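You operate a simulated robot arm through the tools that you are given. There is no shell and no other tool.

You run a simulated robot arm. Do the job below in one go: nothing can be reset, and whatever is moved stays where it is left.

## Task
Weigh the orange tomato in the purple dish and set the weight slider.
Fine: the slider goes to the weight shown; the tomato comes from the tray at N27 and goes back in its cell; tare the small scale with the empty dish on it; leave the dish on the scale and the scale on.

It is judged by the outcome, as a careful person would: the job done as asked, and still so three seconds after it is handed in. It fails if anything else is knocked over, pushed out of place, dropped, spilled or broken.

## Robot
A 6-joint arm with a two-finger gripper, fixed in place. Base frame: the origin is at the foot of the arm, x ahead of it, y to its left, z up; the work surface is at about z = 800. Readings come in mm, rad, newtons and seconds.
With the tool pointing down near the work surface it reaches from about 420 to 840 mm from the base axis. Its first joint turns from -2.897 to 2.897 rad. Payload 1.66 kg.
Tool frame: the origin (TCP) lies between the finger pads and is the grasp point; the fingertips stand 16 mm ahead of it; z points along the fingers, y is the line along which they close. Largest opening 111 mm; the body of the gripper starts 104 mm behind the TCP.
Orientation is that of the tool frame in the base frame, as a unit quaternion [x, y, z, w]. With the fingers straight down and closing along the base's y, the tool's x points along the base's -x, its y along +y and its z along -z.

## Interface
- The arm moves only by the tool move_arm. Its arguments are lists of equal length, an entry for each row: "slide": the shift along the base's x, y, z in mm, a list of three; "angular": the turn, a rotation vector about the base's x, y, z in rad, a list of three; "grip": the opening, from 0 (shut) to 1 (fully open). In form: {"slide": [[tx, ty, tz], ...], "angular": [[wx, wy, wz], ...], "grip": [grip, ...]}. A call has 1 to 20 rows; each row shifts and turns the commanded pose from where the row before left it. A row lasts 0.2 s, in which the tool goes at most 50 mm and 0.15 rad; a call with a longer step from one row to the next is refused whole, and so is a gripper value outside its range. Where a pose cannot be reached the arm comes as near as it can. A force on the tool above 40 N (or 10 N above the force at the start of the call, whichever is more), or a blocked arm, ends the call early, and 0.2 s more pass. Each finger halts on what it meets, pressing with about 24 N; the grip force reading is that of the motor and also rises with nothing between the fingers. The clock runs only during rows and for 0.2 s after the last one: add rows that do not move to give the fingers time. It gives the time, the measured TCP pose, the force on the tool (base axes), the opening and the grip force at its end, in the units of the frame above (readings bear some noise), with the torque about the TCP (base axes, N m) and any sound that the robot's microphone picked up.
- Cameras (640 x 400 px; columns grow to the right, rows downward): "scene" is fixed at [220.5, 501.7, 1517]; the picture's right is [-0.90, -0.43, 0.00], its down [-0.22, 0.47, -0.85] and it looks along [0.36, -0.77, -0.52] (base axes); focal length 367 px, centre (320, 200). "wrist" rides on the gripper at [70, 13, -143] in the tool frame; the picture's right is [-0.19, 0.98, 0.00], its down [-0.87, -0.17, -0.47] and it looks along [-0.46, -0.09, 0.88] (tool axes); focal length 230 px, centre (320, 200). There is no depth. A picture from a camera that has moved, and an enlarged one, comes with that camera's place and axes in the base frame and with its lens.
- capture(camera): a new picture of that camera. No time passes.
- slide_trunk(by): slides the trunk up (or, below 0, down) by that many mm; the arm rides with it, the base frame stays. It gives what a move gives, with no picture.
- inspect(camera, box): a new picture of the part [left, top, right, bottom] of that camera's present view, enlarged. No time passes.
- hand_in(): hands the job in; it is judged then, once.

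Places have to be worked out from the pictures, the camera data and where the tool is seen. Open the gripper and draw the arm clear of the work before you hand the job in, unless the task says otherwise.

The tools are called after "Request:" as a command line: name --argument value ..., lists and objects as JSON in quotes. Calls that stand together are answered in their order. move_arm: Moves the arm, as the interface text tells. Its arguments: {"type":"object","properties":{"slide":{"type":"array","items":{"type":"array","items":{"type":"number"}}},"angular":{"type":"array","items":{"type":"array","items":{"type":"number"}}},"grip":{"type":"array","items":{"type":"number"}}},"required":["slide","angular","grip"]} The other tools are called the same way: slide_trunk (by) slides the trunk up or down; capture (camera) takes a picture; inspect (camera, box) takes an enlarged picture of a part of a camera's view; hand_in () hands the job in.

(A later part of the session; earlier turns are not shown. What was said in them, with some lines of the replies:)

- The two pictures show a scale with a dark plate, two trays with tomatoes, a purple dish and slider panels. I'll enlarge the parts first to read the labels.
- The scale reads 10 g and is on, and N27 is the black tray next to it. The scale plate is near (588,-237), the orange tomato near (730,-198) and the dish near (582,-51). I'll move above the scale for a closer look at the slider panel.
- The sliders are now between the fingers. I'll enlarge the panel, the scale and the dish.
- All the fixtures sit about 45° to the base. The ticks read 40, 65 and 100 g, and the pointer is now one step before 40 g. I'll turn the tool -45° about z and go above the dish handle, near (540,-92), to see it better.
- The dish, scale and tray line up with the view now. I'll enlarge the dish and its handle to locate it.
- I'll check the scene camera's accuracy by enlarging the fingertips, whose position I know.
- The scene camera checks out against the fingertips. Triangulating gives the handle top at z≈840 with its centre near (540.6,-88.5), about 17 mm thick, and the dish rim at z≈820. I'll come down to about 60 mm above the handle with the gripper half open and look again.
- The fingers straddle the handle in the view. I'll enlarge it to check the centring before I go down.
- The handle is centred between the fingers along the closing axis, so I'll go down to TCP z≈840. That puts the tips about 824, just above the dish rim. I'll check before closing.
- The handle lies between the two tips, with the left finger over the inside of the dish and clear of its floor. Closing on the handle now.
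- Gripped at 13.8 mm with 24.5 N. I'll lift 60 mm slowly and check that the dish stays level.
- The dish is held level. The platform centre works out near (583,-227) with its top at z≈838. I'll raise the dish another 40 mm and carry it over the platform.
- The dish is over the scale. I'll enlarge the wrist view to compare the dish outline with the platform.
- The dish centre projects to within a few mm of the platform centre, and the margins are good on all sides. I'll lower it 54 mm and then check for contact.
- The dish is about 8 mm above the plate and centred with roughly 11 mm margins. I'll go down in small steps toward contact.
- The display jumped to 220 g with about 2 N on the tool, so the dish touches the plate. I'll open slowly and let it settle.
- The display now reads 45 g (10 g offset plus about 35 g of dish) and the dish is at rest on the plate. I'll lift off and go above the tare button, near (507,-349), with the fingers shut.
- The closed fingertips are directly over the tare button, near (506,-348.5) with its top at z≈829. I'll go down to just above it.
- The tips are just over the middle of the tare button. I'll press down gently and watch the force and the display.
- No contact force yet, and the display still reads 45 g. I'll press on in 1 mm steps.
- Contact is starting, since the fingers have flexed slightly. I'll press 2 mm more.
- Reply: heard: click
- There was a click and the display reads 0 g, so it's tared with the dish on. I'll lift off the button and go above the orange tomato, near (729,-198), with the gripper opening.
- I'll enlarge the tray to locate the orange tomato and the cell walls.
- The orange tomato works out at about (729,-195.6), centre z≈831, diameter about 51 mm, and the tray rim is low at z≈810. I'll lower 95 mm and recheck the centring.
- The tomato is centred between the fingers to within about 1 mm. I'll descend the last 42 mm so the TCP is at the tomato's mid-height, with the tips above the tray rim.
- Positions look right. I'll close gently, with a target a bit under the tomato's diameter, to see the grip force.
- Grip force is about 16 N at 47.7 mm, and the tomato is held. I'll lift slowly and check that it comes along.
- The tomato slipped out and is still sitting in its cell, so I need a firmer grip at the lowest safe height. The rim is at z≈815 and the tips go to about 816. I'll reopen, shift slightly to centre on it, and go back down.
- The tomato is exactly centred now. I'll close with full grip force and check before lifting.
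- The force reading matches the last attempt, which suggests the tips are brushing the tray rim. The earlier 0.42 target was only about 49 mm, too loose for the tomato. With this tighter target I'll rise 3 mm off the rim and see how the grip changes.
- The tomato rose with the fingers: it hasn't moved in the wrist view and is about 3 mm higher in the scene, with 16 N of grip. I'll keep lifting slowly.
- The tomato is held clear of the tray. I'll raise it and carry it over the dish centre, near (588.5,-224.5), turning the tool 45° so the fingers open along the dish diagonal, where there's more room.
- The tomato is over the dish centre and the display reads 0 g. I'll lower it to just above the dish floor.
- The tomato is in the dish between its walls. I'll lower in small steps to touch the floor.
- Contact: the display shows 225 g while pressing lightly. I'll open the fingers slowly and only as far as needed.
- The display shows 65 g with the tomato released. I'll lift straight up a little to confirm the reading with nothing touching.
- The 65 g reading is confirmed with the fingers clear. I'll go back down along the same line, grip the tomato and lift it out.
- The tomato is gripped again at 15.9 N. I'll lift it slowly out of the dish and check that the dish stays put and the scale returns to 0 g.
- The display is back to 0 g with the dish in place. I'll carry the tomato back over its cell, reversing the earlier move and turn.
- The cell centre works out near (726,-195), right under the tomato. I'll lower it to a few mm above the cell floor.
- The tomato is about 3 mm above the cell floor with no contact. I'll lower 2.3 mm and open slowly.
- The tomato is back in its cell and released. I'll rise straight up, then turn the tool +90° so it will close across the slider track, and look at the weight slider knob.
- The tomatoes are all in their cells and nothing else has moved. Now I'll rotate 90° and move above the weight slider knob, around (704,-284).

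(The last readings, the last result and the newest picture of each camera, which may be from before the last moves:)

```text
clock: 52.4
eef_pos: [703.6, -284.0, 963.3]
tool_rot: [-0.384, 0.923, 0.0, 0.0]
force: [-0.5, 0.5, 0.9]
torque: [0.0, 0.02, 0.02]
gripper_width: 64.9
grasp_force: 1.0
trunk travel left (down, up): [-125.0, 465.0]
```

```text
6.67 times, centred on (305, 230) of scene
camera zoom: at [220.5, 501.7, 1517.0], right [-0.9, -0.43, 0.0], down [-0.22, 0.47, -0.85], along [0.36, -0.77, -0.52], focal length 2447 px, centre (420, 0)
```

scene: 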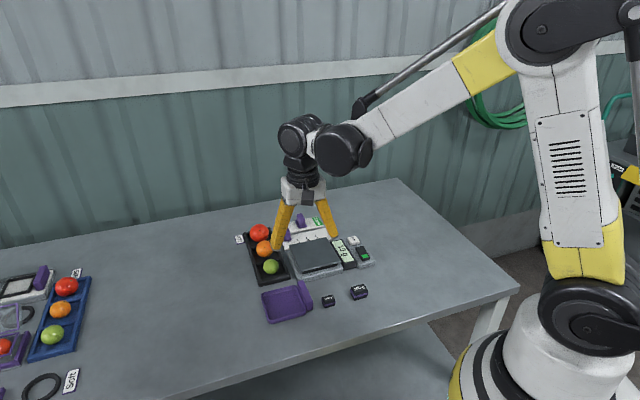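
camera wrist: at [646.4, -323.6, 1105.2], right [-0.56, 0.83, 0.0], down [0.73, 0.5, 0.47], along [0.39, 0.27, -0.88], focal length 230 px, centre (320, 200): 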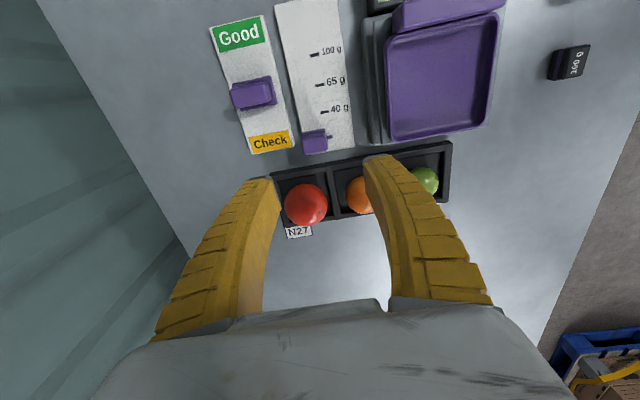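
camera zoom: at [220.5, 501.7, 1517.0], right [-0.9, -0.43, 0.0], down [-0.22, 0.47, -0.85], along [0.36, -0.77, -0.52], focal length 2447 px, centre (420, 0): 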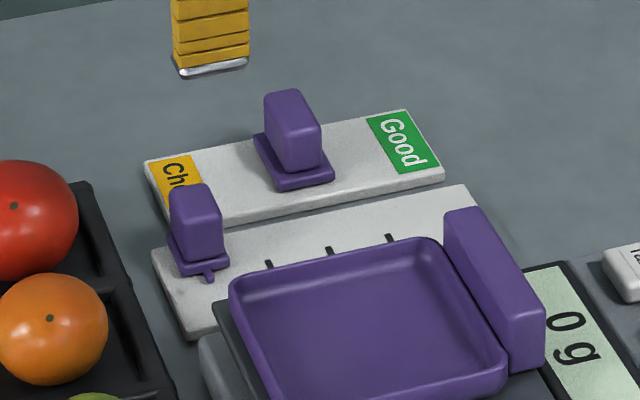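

Triangulating puts the knob's upright block near (707,-290) with its top at z≈845. The pointer tip is near (693,-274.5), so the pointer lies straight along the closing axis. I'll go down to z≈880 over the block and check.

Request:
move_arm --slide '[[1.5, -2.8, -25], [1.6, -2.8, -25], [0, 0, -20], [0, 0, -13], [0, 0, 0]]' --angular '[[0, 0, 0], [0, 0, 0], [0, 0, 0], [0, 0, 0], [0, 0, 0]]' --grip '[0.5, 0.5, 0.5, 0.5, 0.5]'

Request:
inspect --camera "wrist" --box '[230, 80, 410, 240]'

Request:
inspect --camera "scene" --box '[265, 180, 345, 250]'

```text
clock: 53.6
eef_pos: [707.0, -290.8, 878.6]
tool_rot: [-0.383, 0.924, 0.0, 0.001]
force: [-0.2, 0.2, -0.2]
torque: [-0.01, 0.0, -0.03]
gripper_width: 57.4
grasp_force: 1.3
trunk travel left (down, up): [-125.0, 465.0]
```

```text
2.50 times, centred on (320, 160) of wrist
camera zoom: at [649.9, -330.0, 1021.4], right [-0.56, 0.83, 0.0], down [0.73, 0.49, 0.47], along [0.39, 0.26, -0.88], focal length 575 px, centre (320, 300)
```

zoom: 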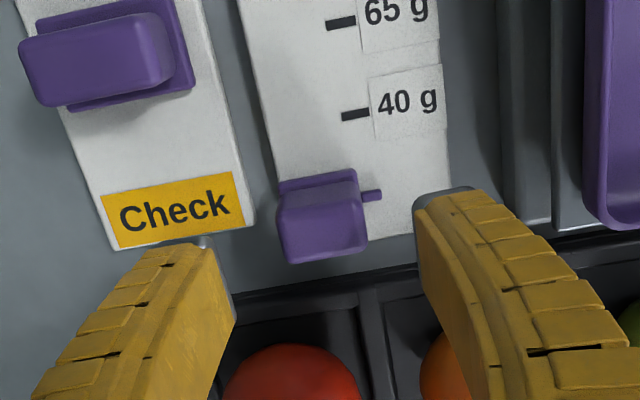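

```text
5.71 times, centred on (305, 215) of scene
camera zoom: at [220.5, 501.7, 1517.0], right [-0.9, -0.43, 0.0], down [-0.22, 0.47, -0.85], along [0.36, -0.77, -0.52], focal length 2097 px, centre (406, 114)
```

zoom: 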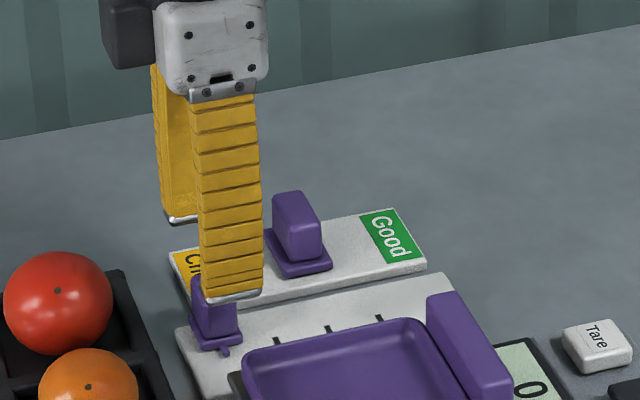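

The block is centred across the closing axis, and about 3–4 mm toward the scale along the track. I'll shift for that and go down to TCP z≈839.

Request:
move_arm --slide '[[-1, -1, -12], [-1, -1, -12], [0, 0, -10], [0, 0, -6], [0, 0, 0]]' --angular '[[0, 0, 0], [0, 0, 0], [0, 0, 0], [0, 0, 0], [0, 0, 0]]' --grip '[0.5, 0.5, 0.5, 0.5, 0.5]'

Request:
inspect --camera "wrist" --box '[230, 80, 410, 240]'

Request:
inspect --camera "scene" --box '[265, 180, 345, 250]'

```text
clock: 54.8
eef_pos: [704.6, -292.3, 840.4]
tool_rot: [-0.382, 0.924, 0.0, 0.001]
force: [-0.7, 0.1, 0.5]
torque: [0.02, 0.02, -0.01]
gripper_width: 57.4
grasp_force: 1.2
trunk travel left (down, up): [-125.0, 465.0]
```

```text
2.50 times, centred on (320, 160) of wrist
camera zoom: at [647.6, -331.4, 981.8], right [-0.56, 0.83, 0.0], down [0.73, 0.49, 0.47], along [0.39, 0.26, -0.88], focal length 575 px, centre (320, 300)
```

zoom: 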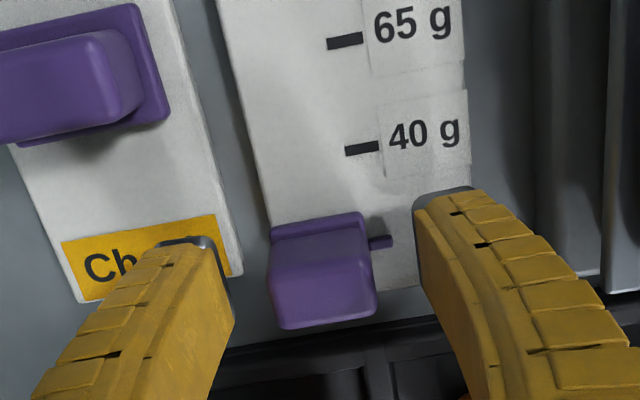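

```text
5.71 times, centred on (305, 215) of scene
camera zoom: at [220.5, 501.7, 1517.0], right [-0.9, -0.43, 0.0], down [-0.22, 0.47, -0.85], along [0.36, -0.77, -0.52], focal length 2097 px, centre (406, 114)
```

zoom: 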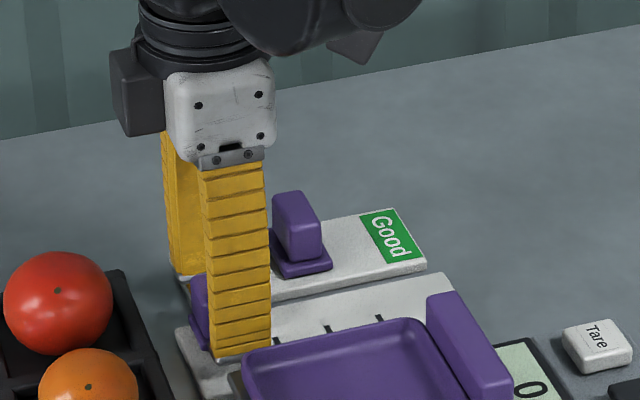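

The fingers straddle the knob block with the tips above the panel. I'll close on the knob now.

Request:
move_arm --slide '[[0, 0, 0], [0, 0, 0], [0, 0, 0], [0, 0, 0]]' --angular '[[0, 0, 0], [0, 0, 0], [0, 0, 0], [0, 0, 0]]' --grip '[0.35, 0.2, 0.12, 0.12]'

Request:
inspect --camera "wrist" --box '[230, 80, 410, 240]'

Request:
inspect --camera "scene" --box '[265, 180, 345, 250]'

```text
clock: 55.8
eef_pos: [704.9, -293.0, 840.3]
tool_rot: [-0.383, 0.924, -0.001, 0.0]
force: [5.2, -3.5, 11.0]
torque: [-0.07, -0.04, 0.05]
gripper_width: 26.3
grasp_force: 34.4
trunk travel left (down, up): [-125.0, 465.0]
```

```text
2.50 times, centred on (320, 160) of wrist
camera zoom: at [647.2, -331.4, 982.5], right [-0.56, 0.83, 0.0], down [0.73, 0.49, 0.47], along [0.39, 0.26, -0.88], focal length 575 px, centre (320, 300)
```

zoom: 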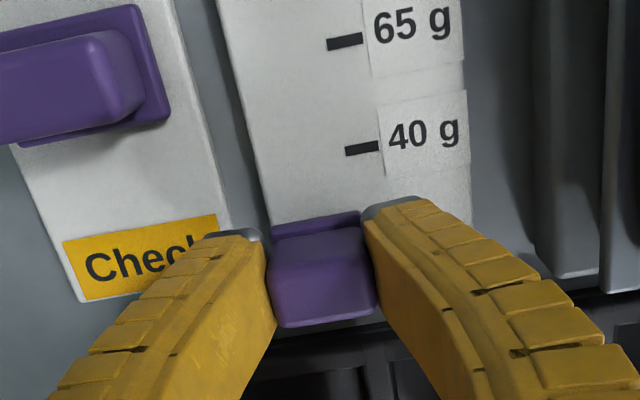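

```text
5.71 times, centred on (305, 215) of scene
camera zoom: at [220.5, 501.7, 1517.0], right [-0.9, -0.43, 0.0], down [-0.22, 0.47, -0.85], along [0.36, -0.77, -0.52], focal length 2097 px, centre (406, 114)
```

zoom: 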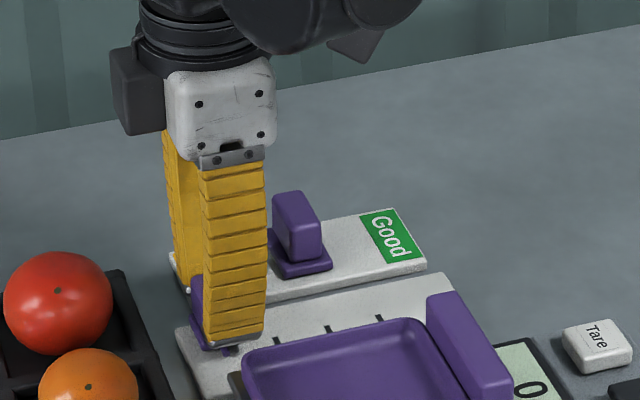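

Gripped, but there's about 11 N upward and 6 N sideways on the tool from a slight misfit. I'll relieve this with a 1 mm rise and a small sideways shift before sliding.

Request:
move_arm --slide '[[0.4, -0.4, 0.8], [0, 0, 0]]' --angular '[[0, 0, 0], [0, 0, 0]]' --grip '[0.15, 0.15]'

```text
clock: 56.4
eef_pos: [704.4, -292.7, 840.7]
tool_rot: [-0.384, 0.924, 0.001, 0.0]
force: [-0.1, 1.9, 5.3]
torque: [-0.2, 0.28, -0.02]
gripper_width: 25.5
grasp_force: 33.9
trunk travel left (down, up): [-125.0, 465.0]
```

The forces are smaller now. I'll slide the knob along the track toward 65 g, about 28 mm first.

Request:
move_arm --slide '[[-1.5, -1.5, 0], [-2.8, -2.8, 0], [-3.5, -3.5, 0], [-4, -4, 0], [-4, -4, 0], [-4, -4, 0], [0, 0, 0]]' --angular '[[0, 0, 0], [0, 0, 0], [0, 0, 0], [0, 0, 0], [0, 0, 0], [0, 0, 0], [0, 0, 0]]' --grip '[0.15, 0.15, 0.15, 0.15, 0.15, 0.15, 0.15]'

Request:
inspect --camera "wrist" --box '[230, 80, 410, 240]'

Request:
inspect --camera "scene" --box '[265, 180, 345, 250]'

```text
clock: 58.0
eef_pos: [685.1, -311.4, 839.6]
tool_rot: [-0.383, 0.924, 0.001, 0.0]
force: [-3.5, 2.0, 3.0]
torque: [-0.26, 0.35, 0.01]
gripper_width: 24.4
grasp_force: 33.8
trunk travel left (down, up): [-125.0, 465.0]
```

```text
2.50 times, centred on (320, 160) of wrist
camera zoom: at [627.7, -351.3, 983.5], right [-0.56, 0.83, 0.0], down [0.73, 0.49, 0.47], along [0.39, 0.26, -0.88], focal length 575 px, centre (320, 300)
```

zoom: 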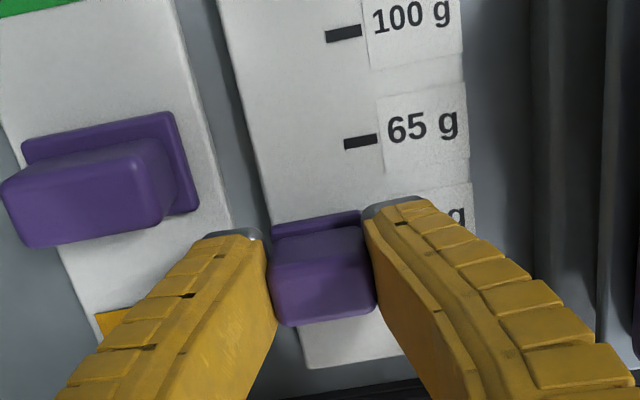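

```text
5.71 times, centred on (305, 215) of scene
camera zoom: at [220.5, 501.7, 1517.0], right [-0.9, -0.43, 0.0], down [-0.22, 0.47, -0.85], along [0.36, -0.77, -0.52], focal length 2097 px, centre (406, 114)
```

zoom: 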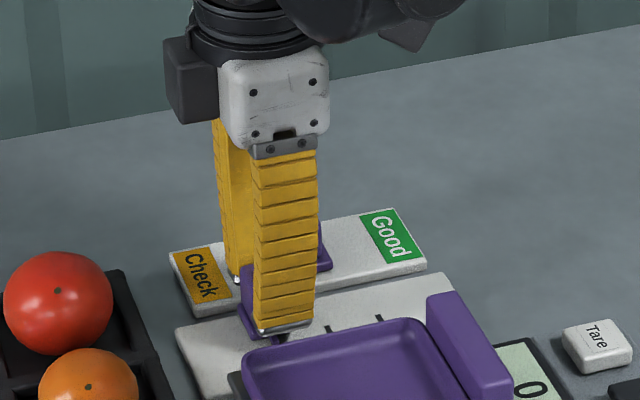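

The knob moves with the gripper. If I go further in this orientation, though, the far finger would pass within a few mm of the Good/Check knob. I'll release here, rise, and regrip with the fingers closing along the track, which stays clear and leaves the pointer visible.

Request:
move_arm --slide '[[0, 0, 0], [0, 0, 0], [0, 0, 0], [0, 0, 10], [0, 0, 25], [0, 0, 35], [0, 0, 45], [0, 0, 0]]' --angular '[[0, 0, 0], [0, 0, 0], [0, 0, 0], [0, 0, 0], [0, 0, 0], [0, 0, 0], [0, 0, 0], [0, 0, 0]]' --grip '[0.25, 0.32, 0.38, 0.38, 0.38, 0.38, 0.38, 0.38]'

Request:
inspect --camera "wrist" --box '[230, 60, 410, 220]'

Request:
inspect --camera "scene" --box '[250, 190, 370, 280]'

```text
clock: 59.8
eef_pos: [683.2, -311.9, 954.9]
tool_rot: [-0.383, 0.924, 0.001, 0.0]
force: [0.7, 1.0, -0.2]
torque: [-0.03, 0.02, -0.03]
gripper_width: 44.3
grasp_force: 1.8
trunk travel left (down, up): [-125.0, 465.0]
```

```text
2.50 times, centred on (320, 140) of wrist
camera zoom: at [626.0, -352.0, 1098.0], right [-0.56, 0.83, 0.0], down [0.73, 0.49, 0.47], along [0.39, 0.26, -0.88], focal length 575 px, centre (320, 350)
```

zoom: 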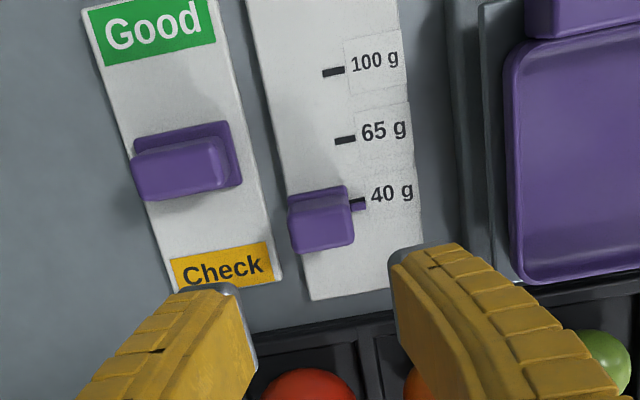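

```text
4.44 times, centred on (310, 235) of scene
camera zoom: at [220.5, 501.7, 1517.0], right [-0.9, -0.43, 0.0], down [-0.22, 0.47, -0.85], along [0.36, -0.77, -0.52], focal length 1631 px, centre (364, 44)
```

zoom: 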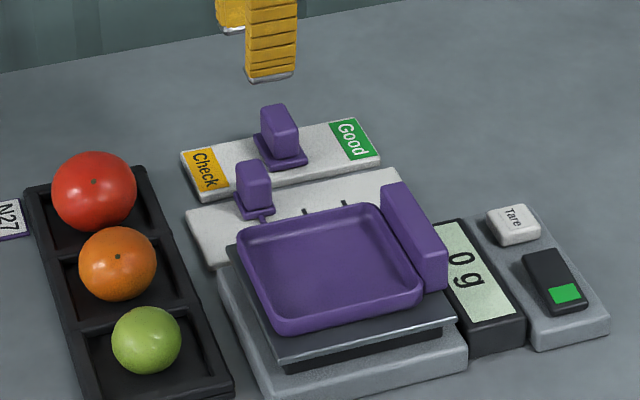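

The pointer is now just short of the 40 g mark and the other slider hasn't moved. I'll rotate -90° in place above the knob.

Request:
move_arm --slide '[[0, 0, 0], [0, 0, 0], [0, 0, 0], [0, 0, 0], [0, 0, 0], [0, 0, 0], [0, 0, 0], [0, 0, 0], [0, 0, 0], [0, 0, 0], [0, 0, 0], [0, 0, 0], [0, 0, 0]]' --angular '[[0, 0, -0.1309], [0, 0, -0.1309], [0, 0, -0.1309], [0, 0, -0.1309], [0, 0, -0.1309], [0, 0, -0.1309], [0, 0, -0.1309], [0, 0, -0.1309], [0, 0, -0.1309], [0, 0, -0.1309], [0, 0, -0.1309], [0, 0, -0.1309], [0, 0, 0]]' --grip '[0.5, 0.5, 0.5, 0.5, 0.5, 0.5, 0.5, 0.5, 0.5, 0.5, 0.5, 0.5, 0.5]'

Request:
capture --camera "wrist"

Request:
inspect --camera "wrist" --box '[230, 70, 410, 230]'

```text
clock: 62.6
eef_pos: [685.3, -312.5, 954.0]
tool_rot: [0.382, 0.924, 0.0, 0.0]
force: [0.5, -0.7, -0.4]
torque: [-0.03, -0.04, -0.02]
gripper_width: 57.7
grasp_force: 1.4
trunk travel left (down, up): [-125.0, 465.0]
```

```text
taken
camera wrist: at [647.5, -253.2, 1097.6], right [0.83, 0.56, 0.0], down [0.49, -0.73, 0.47], along [0.26, -0.39, -0.88], focal length 230 px, centre (320, 200)
```

wrist: 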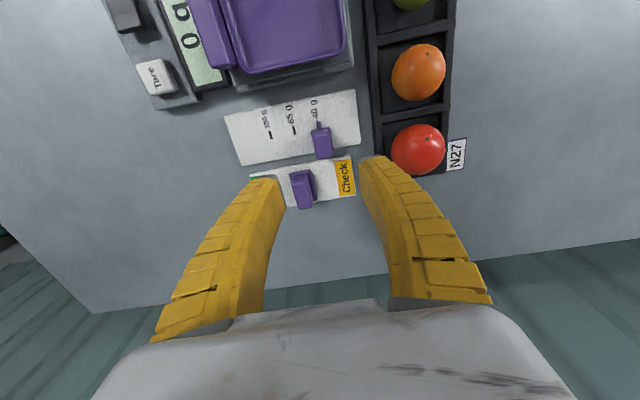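

```text
2.50 times, centred on (320, 150) of wrist
camera zoom: at [647.5, -253.2, 1097.6], right [0.83, 0.56, 0.0], down [0.49, -0.73, 0.47], along [0.26, -0.39, -0.88], focal length 575 px, centre (320, 325)
```

zoom: 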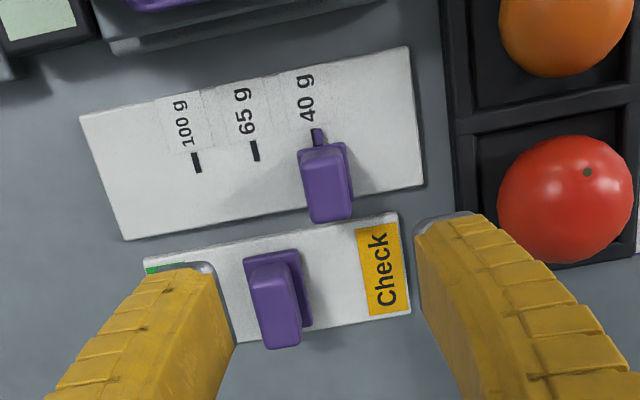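

The view is clear of the Good/Check knob. The block appears about 4–5 mm toward the tray and 2 mm toward the scale from the TCP. I'll correct and descend to z≈880.

Request:
move_arm --slide '[[0.9, 2.3, -25], [0.9, 2.3, -25], [0, 0, -24], [0, 0, 0]]' --angular '[[0, 0, 0], [0, 0, 0], [0, 0, 0], [0, 0, 0]]' --grip '[0.45, 0.45, 0.45, 0.45]'

Request:
inspect --camera "wrist" --box '[230, 70, 410, 230]'

Request:
inspect --camera "scene" --box '[260, 180, 350, 260]'

```text
clock: 63.6
eef_pos: [684.8, -307.8, 880.3]
tool_rot: [0.382, 0.924, -0.001, 0.0]
force: [-0.9, -0.3, 0.2]
torque: [-0.01, 0.0, 0.03]
gripper_width: 52.2
grasp_force: 1.8
trunk travel left (down, up): [-125.0, 465.0]
```

```text
2.50 times, centred on (320, 150) of wrist
camera zoom: at [648.3, -248.4, 1023.4], right [0.83, 0.56, 0.0], down [0.49, -0.73, 0.47], along [0.26, -0.39, -0.88], focal length 575 px, centre (320, 325)
```

zoom: 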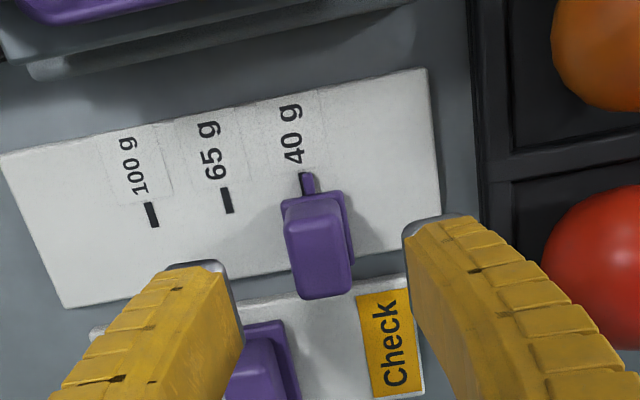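

```text
5.00 times, centred on (305, 220) of scene
camera zoom: at [220.5, 501.7, 1517.0], right [-0.9, -0.43, 0.0], down [-0.22, 0.47, -0.85], along [0.36, -0.77, -0.52], focal length 1835 px, centre (395, 100)
```

zoom: 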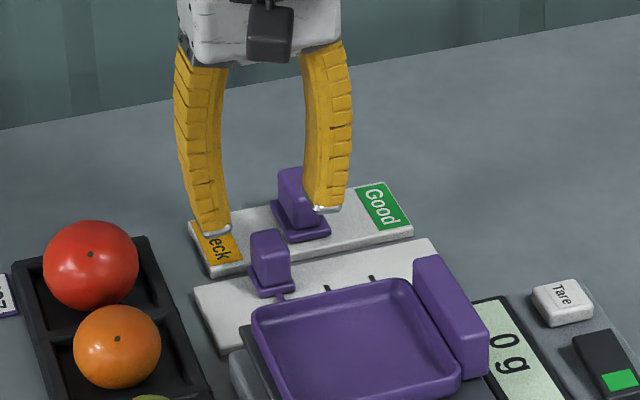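

The knob is centred between the fingers along the track, but about 5 mm nearer the scale. I'll shift by that and descend to z≈839.

Request:
move_arm --slide '[[-1.4, 1.4, -12], [-1.4, 1.4, -12], [0, 0, -11], [0, 0, -6], [0, 0, 0]]' --angular '[[0, 0, 0], [0, 0, 0], [0, 0, 0], [0, 0, 0], [0, 0, 0]]' --grip '[0.45, 0.45, 0.45, 0.45, 0.45]'

Request:
inspect --camera "wrist" --box '[230, 70, 410, 230]'

Request:
inspect --camera "scene" --box '[260, 180, 350, 260]'

```text
clock: 64.8
eef_pos: [683.5, -304.9, 840.0]
tool_rot: [0.383, 0.924, 0.0, 0.0]
force: [-0.5, 0.4, 0.4]
torque: [0.01, -0.01, 0.0]
gripper_width: 52.3
grasp_force: 1.7
trunk travel left (down, up): [-125.0, 465.0]
```

```text
2.50 times, centred on (320, 150) of wrist
camera zoom: at [645.8, -245.2, 982.8], right [0.83, 0.56, 0.0], down [0.49, -0.73, 0.47], along [0.26, -0.39, -0.88], focal length 575 px, centre (320, 325)
```

zoom: 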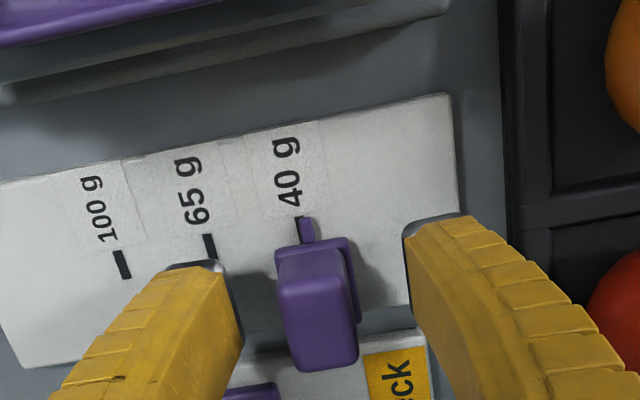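

```text
5.00 times, centred on (305, 220) of scene
camera zoom: at [220.5, 501.7, 1517.0], right [-0.9, -0.43, 0.0], down [-0.22, 0.47, -0.85], along [0.36, -0.77, -0.52], focal length 1835 px, centre (395, 100)
```

zoom: 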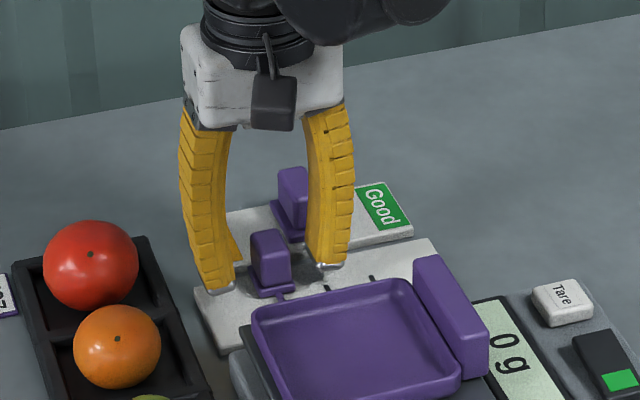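

The block sits between the fingers with the pointer visible at the 40 g mark. I'll close along the track direction.

Request:
move_arm --slide '[[0, 0, 0], [0, 0, 0], [0, 0, 0], [0, 0, 0]]' --angular '[[0, 0, 0], [0, 0, 0], [0, 0, 0], [0, 0, 0]]' --grip '[0.3, 0.18, 0.12, 0.12]'

Request:
inspect --camera "wrist" --box '[230, 70, 410, 230]'

```text
clock: 65.8
eef_pos: [684.6, -304.6, 840.7]
tool_rot: [0.382, 0.924, -0.001, 0.0]
force: [2.6, -4.0, 8.6]
torque: [0.08, 0.1, 0.01]
gripper_width: 15.9
grasp_force: 33.7
trunk travel left (down, up): [-125.0, 465.0]
```

```text
2.50 times, centred on (320, 150) of wrist
camera zoom: at [645.5, -245.3, 983.5], right [0.83, 0.56, 0.0], down [0.49, -0.73, 0.47], along [0.27, -0.39, -0.88], focal length 575 px, centre (320, 325)
```

zoom: 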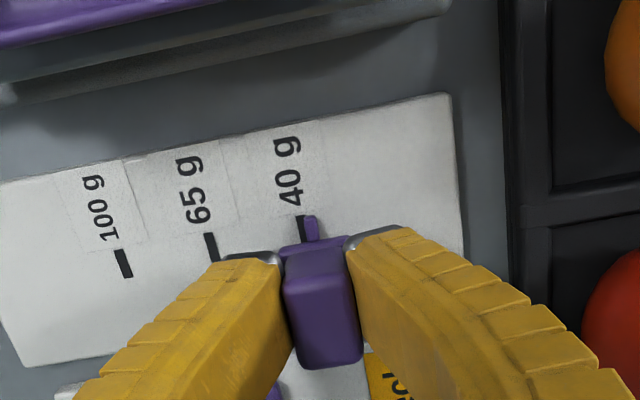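

Gripped, with the pointer visible just right of the 40 g mark. It needs about 33 mm to reach 65 g, so I'll slide 30 mm and then measure.

Request:
move_arm --slide '[[0, 0, 0.6], [-1.7, -1.7, 0], [-3, -3, 0], [-3.5, -3.5, 0], [-3.5, -3.5, 0], [-3.5, -3.5, 0], [-3, -3, 0], [-2, -2, 0], [-1, -1, 0], [0, 0, 0]]' --angular '[[0, 0, 0], [0, 0, 0], [0, 0, 0], [0, 0, 0], [0, 0, 0], [0, 0, 0], [0, 0, 0], [0, 0, 0], [0, 0, 0], [0, 0, 0]]' --grip '[0.12, 0.12, 0.12, 0.12, 0.12, 0.12, 0.12, 0.12, 0.12, 0.12]'

Request:
inspect --camera "wrist" --box '[230, 70, 410, 230]'

Request:
inspect --camera "scene" --box '[260, 180, 350, 260]'

```text
clock: 68.0
eef_pos: [663.4, -325.7, 841.4]
tool_rot: [0.383, 0.924, 0.0, 0.0]
force: [-2.9, 3.4, 6.9]
torque: [0.1, 0.06, 0.01]
gripper_width: 15.5
grasp_force: 34.1
trunk travel left (down, up): [-125.0, 465.0]
```

```text
2.50 times, centred on (320, 150) of wrist
camera zoom: at [624.1, -266.8, 983.8], right [0.83, 0.56, 0.0], down [0.49, -0.73, 0.47], along [0.26, -0.39, -0.88], focal length 575 px, centre (320, 325)
```

zoom: 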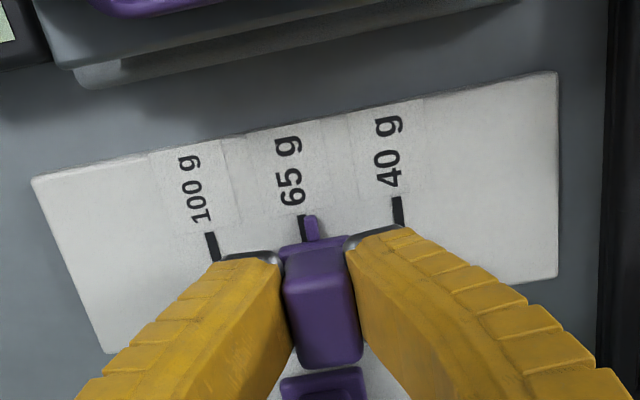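

```text
5.00 times, centred on (305, 220) of scene
camera zoom: at [220.5, 501.7, 1517.0], right [-0.9, -0.43, 0.0], down [-0.22, 0.47, -0.85], along [0.36, -0.77, -0.52], focal length 1835 px, centre (395, 100)
```

zoom: 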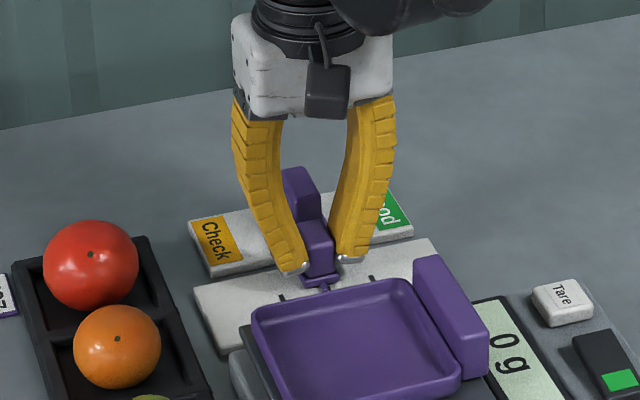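

The pointer is just right of the 65 g tick. I'll enlarge strongly to measure the remaining gap.

Request:
inspect --camera "wrist" --box '[285, 115, 365, 175]'

Request:
inspect --camera "scene" --box '[305, 225, 345, 250]'

```text
6.67 times, centred on (325, 145) of wrist
camera zoom: at [624.1, -266.8, 983.8], right [0.83, 0.56, 0.0], down [0.49, -0.73, 0.47], along [0.26, -0.39, -0.88], focal length 1534 px, centre (287, 567)
```

zoom: 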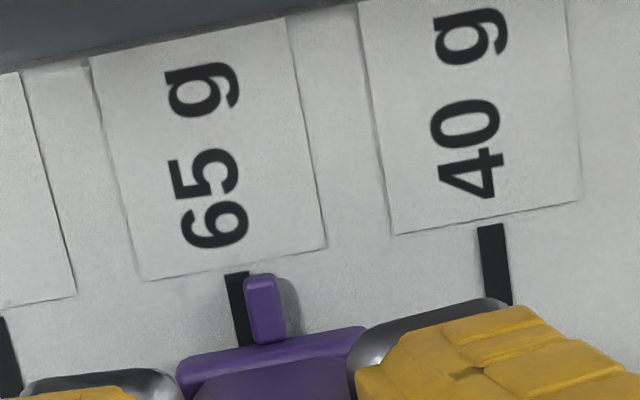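

```text
16.00 times, centred on (325, 238) of scene
camera zoom: at [220.5, 501.7, 1517.0], right [-0.9, -0.43, 0.0], down [-0.22, 0.47, -0.85], along [0.36, -0.77, -0.52], focal length 5872 px, centre (240, -400)
```

zoom: 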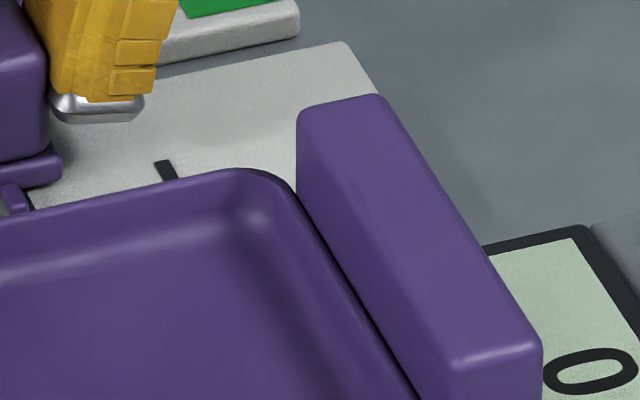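

The remaining gap measures about 23 px, roughly 3 mm including parallax. I'll slide 3 mm more and recheck.

Request:
move_arm --slide '[[-1.1, -1.1, 0], [-1.0, -1.0, 0], [0, 0, 0]]' --angular '[[0, 0, 0], [0, 0, 0], [0, 0, 0]]' --grip '[0.12, 0.12, 0.12]'

Request:
inspect --camera "wrist" --box '[285, 115, 365, 175]'

```text
clock: 68.8
eef_pos: [661.1, -328.2, 840.0]
tool_rot: [0.382, 0.924, -0.001, 0.002]
force: [-0.5, 1.4, 8.2]
torque: [0.01, -0.01, 0.0]
gripper_width: 15.9
grasp_force: 34.2
trunk travel left (down, up): [-125.0, 465.0]
```

```text
6.67 times, centred on (325, 145) of wrist
camera zoom: at [622.2, -268.6, 983.5], right [0.83, 0.56, 0.0], down [0.49, -0.73, 0.47], along [0.27, -0.39, -0.88], focal length 1534 px, centre (287, 567)
```

zoom: 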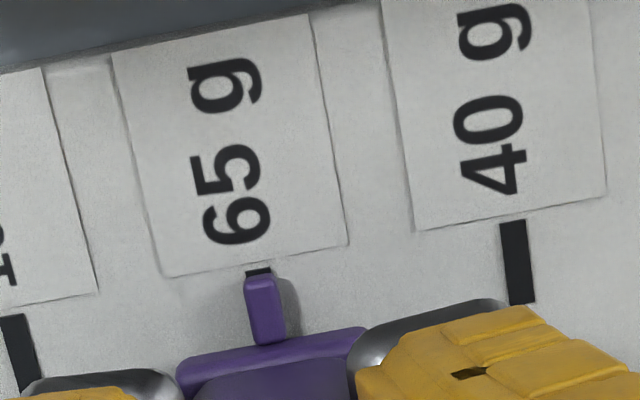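

The pointer now covers the 65 g tick, within about 0.5 mm. I'll nudge 0.4 mm more and then release slowly.

Request:
move_arm --slide '[[-0.3, -0.3, 0.5], [0, 0, 0], [0, 0, 0], [0, 0, 0], [0, 0, 0], [0, 0, 0]]' --angular '[[0, 0, 0], [0, 0, 0], [0, 0, 0], [0, 0, 0], [0, 0, 0], [0, 0, 0]]' --grip '[0.12, 0.15, 0.18, 0.22, 0.28, 0.36]'

Request:
inspect --camera "wrist" --box '[285, 115, 365, 175]'

Request:
inspect --camera "scene" --box '[260, 180, 350, 260]'

```text
clock: 70.2
eef_pos: [660.7, -328.5, 840.7]
tool_rot: [0.382, 0.924, 0.0, 0.0]
force: [0.7, 0.2, 0.3]
torque: [0.0, -0.01, -0.03]
gripper_width: 42.5
grasp_force: 1.6
trunk travel left (down, up): [-125.0, 465.0]
```

```text
6.67 times, centred on (325, 145) of wrist
camera zoom: at [622.6, -269.1, 983.5], right [0.83, 0.56, 0.0], down [0.49, -0.73, 0.47], along [0.26, -0.39, -0.88], focal length 1534 px, centre (287, 567)
```

zoom: 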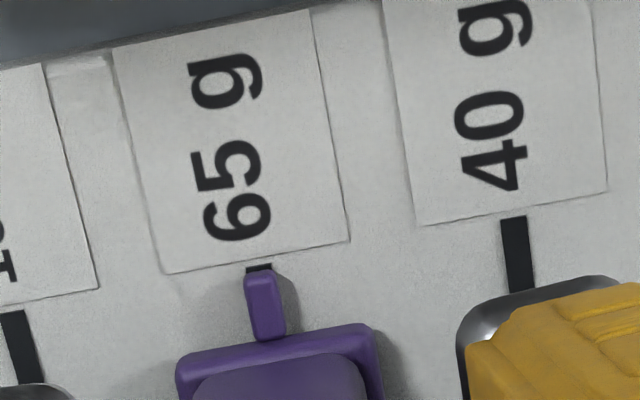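

```text
5.00 times, centred on (305, 220) of scene
camera zoom: at [220.5, 501.7, 1517.0], right [-0.9, -0.43, 0.0], down [-0.22, 0.47, -0.85], along [0.36, -0.77, -0.52], focal length 1835 px, centre (395, 100)
```

zoom: 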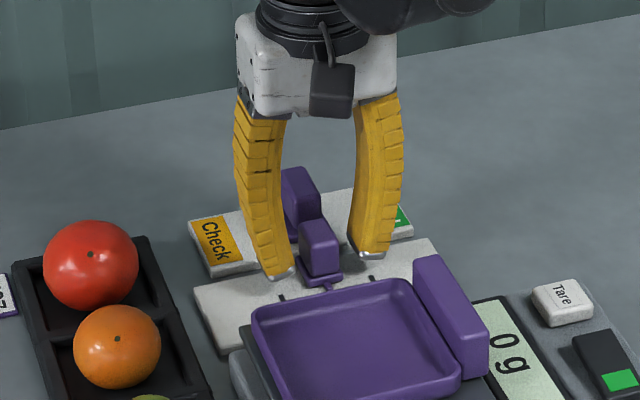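

The pointer lies over the 65 g tick and the fingers are clear of the knob. I'll rise straight up and check everything.

Request:
move_arm --slide '[[0, 0, 10], [0, 0, 25], [0, 0, 35], [0, 0, 45], [0, 0, 0]]' --angular '[[0, 0, 0], [0, 0, 0], [0, 0, 0], [0, 0, 0], [0, 0, 0]]' --grip '[0.36, 0.36, 0.36, 0.36, 0.36]'

Request:
inspect --camera "wrist" --box '[250, 60, 390, 180]'

Request:
capture --camera "wrist"

Request:
inspect --camera "scene" --box '[230, 190, 390, 310]'

```text
clock: 71.4
eef_pos: [659.7, -328.7, 956.5]
tool_rot: [0.383, 0.924, 0.001, 0.0]
force: [-0.8, -0.7, 0.1]
torque: [0.0, -0.01, -0.02]
gripper_width: 42.5
grasp_force: 1.4
trunk travel left (down, up): [-125.0, 465.0]
```

```text
3.33 times, centred on (320, 120) of wrist
camera zoom: at [622.5, -269.5, 1099.0], right [0.83, 0.56, 0.0], down [0.49, -0.73, 0.47], along [0.26, -0.39, -0.88], focal length 767 px, centre (320, 467)
```

zoom: 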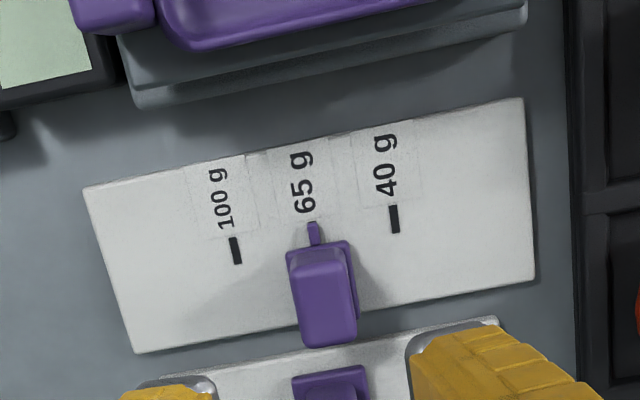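

```text
taken
camera wrist: at [622.5, -269.5, 1099.0], right [0.83, 0.56, 0.0], down [0.49, -0.73, 0.47], along [0.26, -0.39, -0.88], focal length 230 px, centre (320, 200)
```

wrist: 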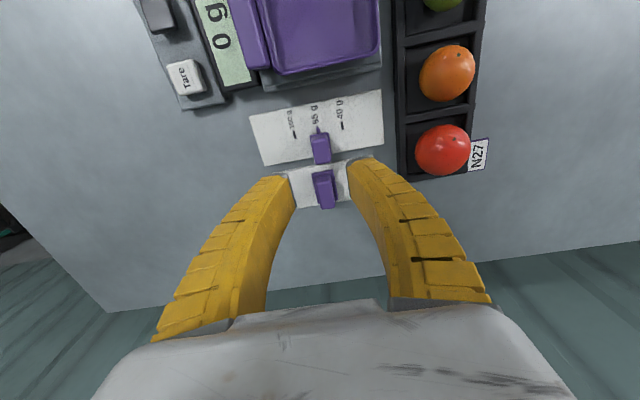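

```text
3.33 times, centred on (310, 250) of scene
camera zoom: at [220.5, 501.7, 1517.0], right [-0.9, -0.43, 0.0], down [-0.22, 0.47, -0.85], along [0.36, -0.77, -0.52], focal length 1223 px, centre (353, 33)
```

zoom: 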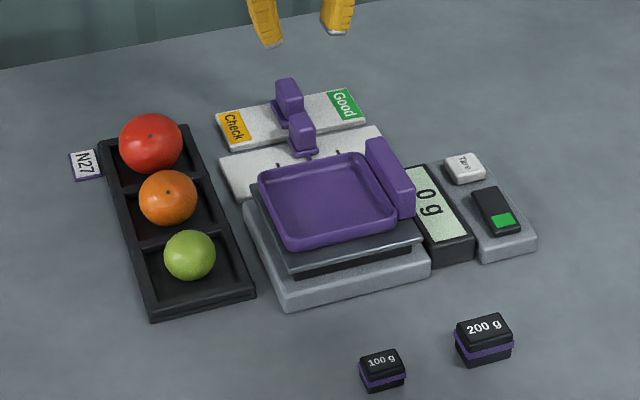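

The pointer sits midway between the 40 g and 100 g ticks, so it's on 65 g. The display reads 0 g with the dish on and the scale on, and the tomatoes and other items are in place. I'll open the gripper and draw the arm back up to its starting area.

Request:
move_arm --slide '[[0, 0, 40], [-30, 11, 20], [-30, 11, 20], [-30, 11, 20], [-30, 11, 20], [-30, 11, 20], [-30, 11, 20], [-30, 11, 20], [-30, 11, 10], [0, 0, 0], [0, 0, 0]]' --angular '[[0, 0, 0], [0, 0, 0.1309], [0, 0, 0.1309], [0, 0, 0.1309], [0, 0, 0.1309], [0, 0, 0.1309], [0, 0, 0.1309], [0, 0, 0], [0, 0, 0], [0, 0, 0], [0, 0, 0]]' --grip '[0.36, 0.5, 0.7, 0.9, 1, 1, 1, 1, 1, 1, 1]'

Request:
capture --camera "wrist"

Request:
inspect --camera "wrist" --box '[240, 80, 420, 290]'

Request:
capture --camera "scene"

Request:
inspect --camera "scene" --box '[220, 200, 400, 330]'

```text
clock: 73.8
eef_pos: [420.8, -239.2, 1147.4]
tool_rot: [-0.001, 1.0, 0.0, 0.001]
force: [-0.2, 0.2, 0.1]
torque: [0.02, 0.03, -0.01]
gripper_width: 111.2
grasp_force: 0.1
trunk travel left (down, up): [-125.0, 465.0]
```

```text
taken
camera wrist: at [352.7, -225.9, 1291.0], right [0.19, 0.98, 0.0], down [0.87, -0.17, 0.47], along [0.46, -0.09, -0.88], focal length 230 px, centre (320, 200)
```

wrist: 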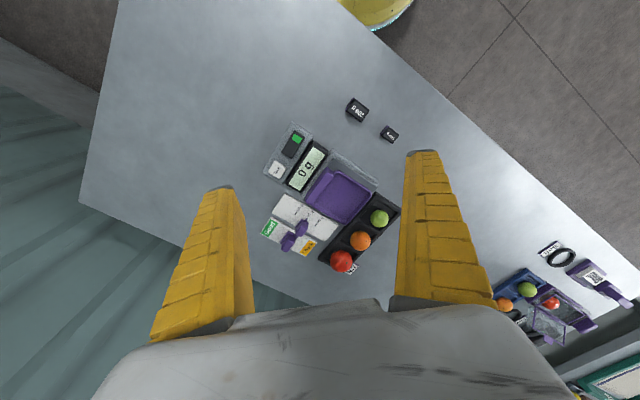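

```text
1.90 times, centred on (330, 185) of wrist
camera zoom: at [352.7, -225.9, 1291.0], right [0.19, 0.98, 0.0], down [0.87, -0.17, 0.47], along [0.46, -0.09, -0.88], focal length 438 px, centre (301, 229)
```

zoom: 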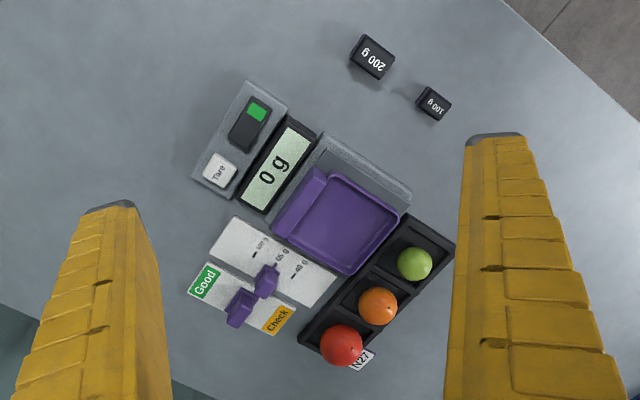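

```text
taken
```

scene: 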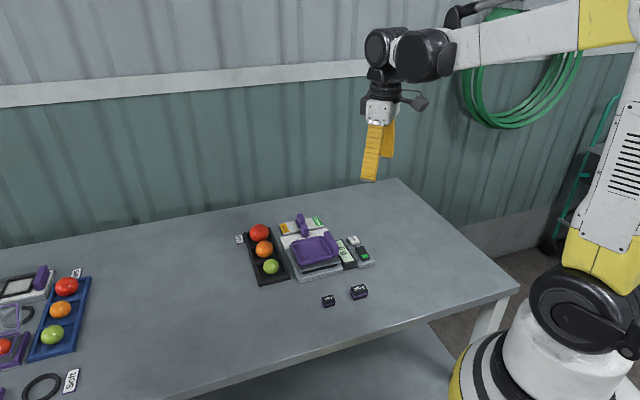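

```text
3.08 times, centred on (310, 265) of scene
camera zoom: at [220.5, 501.7, 1517.0], right [-0.9, -0.43, 0.0], down [-0.22, 0.47, -0.85], along [0.36, -0.77, -0.52], focal length 1129 px, centre (351, 0)
```

zoom: 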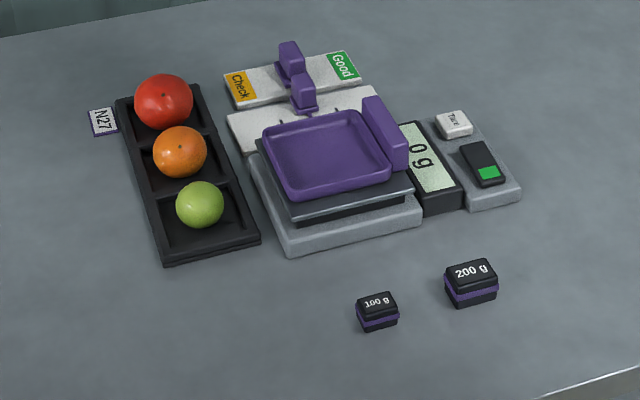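

The final views show:
- the orange tomato back in the middle cell of N27
- the dish on the scale at 0 g, with the scale on
- the weight slider at 65 g
- the Good/Check slider, weights, tray and other tomatoes where they started

The arm is clear and the gripper open, so I'm handing in.

Request:
hand_in

```text
The job is handed in.
```

The orange tomato weighed 65 g in the purple dish, and the weight slider is set to the 65 g mark. I handed the job in; no verdict has come back.

- **Scale:** it was tared with the empty dish on it. It is still on with the dish in place, and reads 0 g.
- **Tomato:** it is back in the middle cell of the tray at N27. My first grip was too loose, so it slipped from the fingers and stayed in its cell. The second grip held.
- **Slider:** the pointer sits within about 0.5 mm of the 65 g tick. I regripped the knob partway along to keep the fingers clear of the Good/Check slider, which I saw no movement in.

In the final pictures the other tomatoes, the tray and the two weights are where they started. The arm is clear and the gripper is open.
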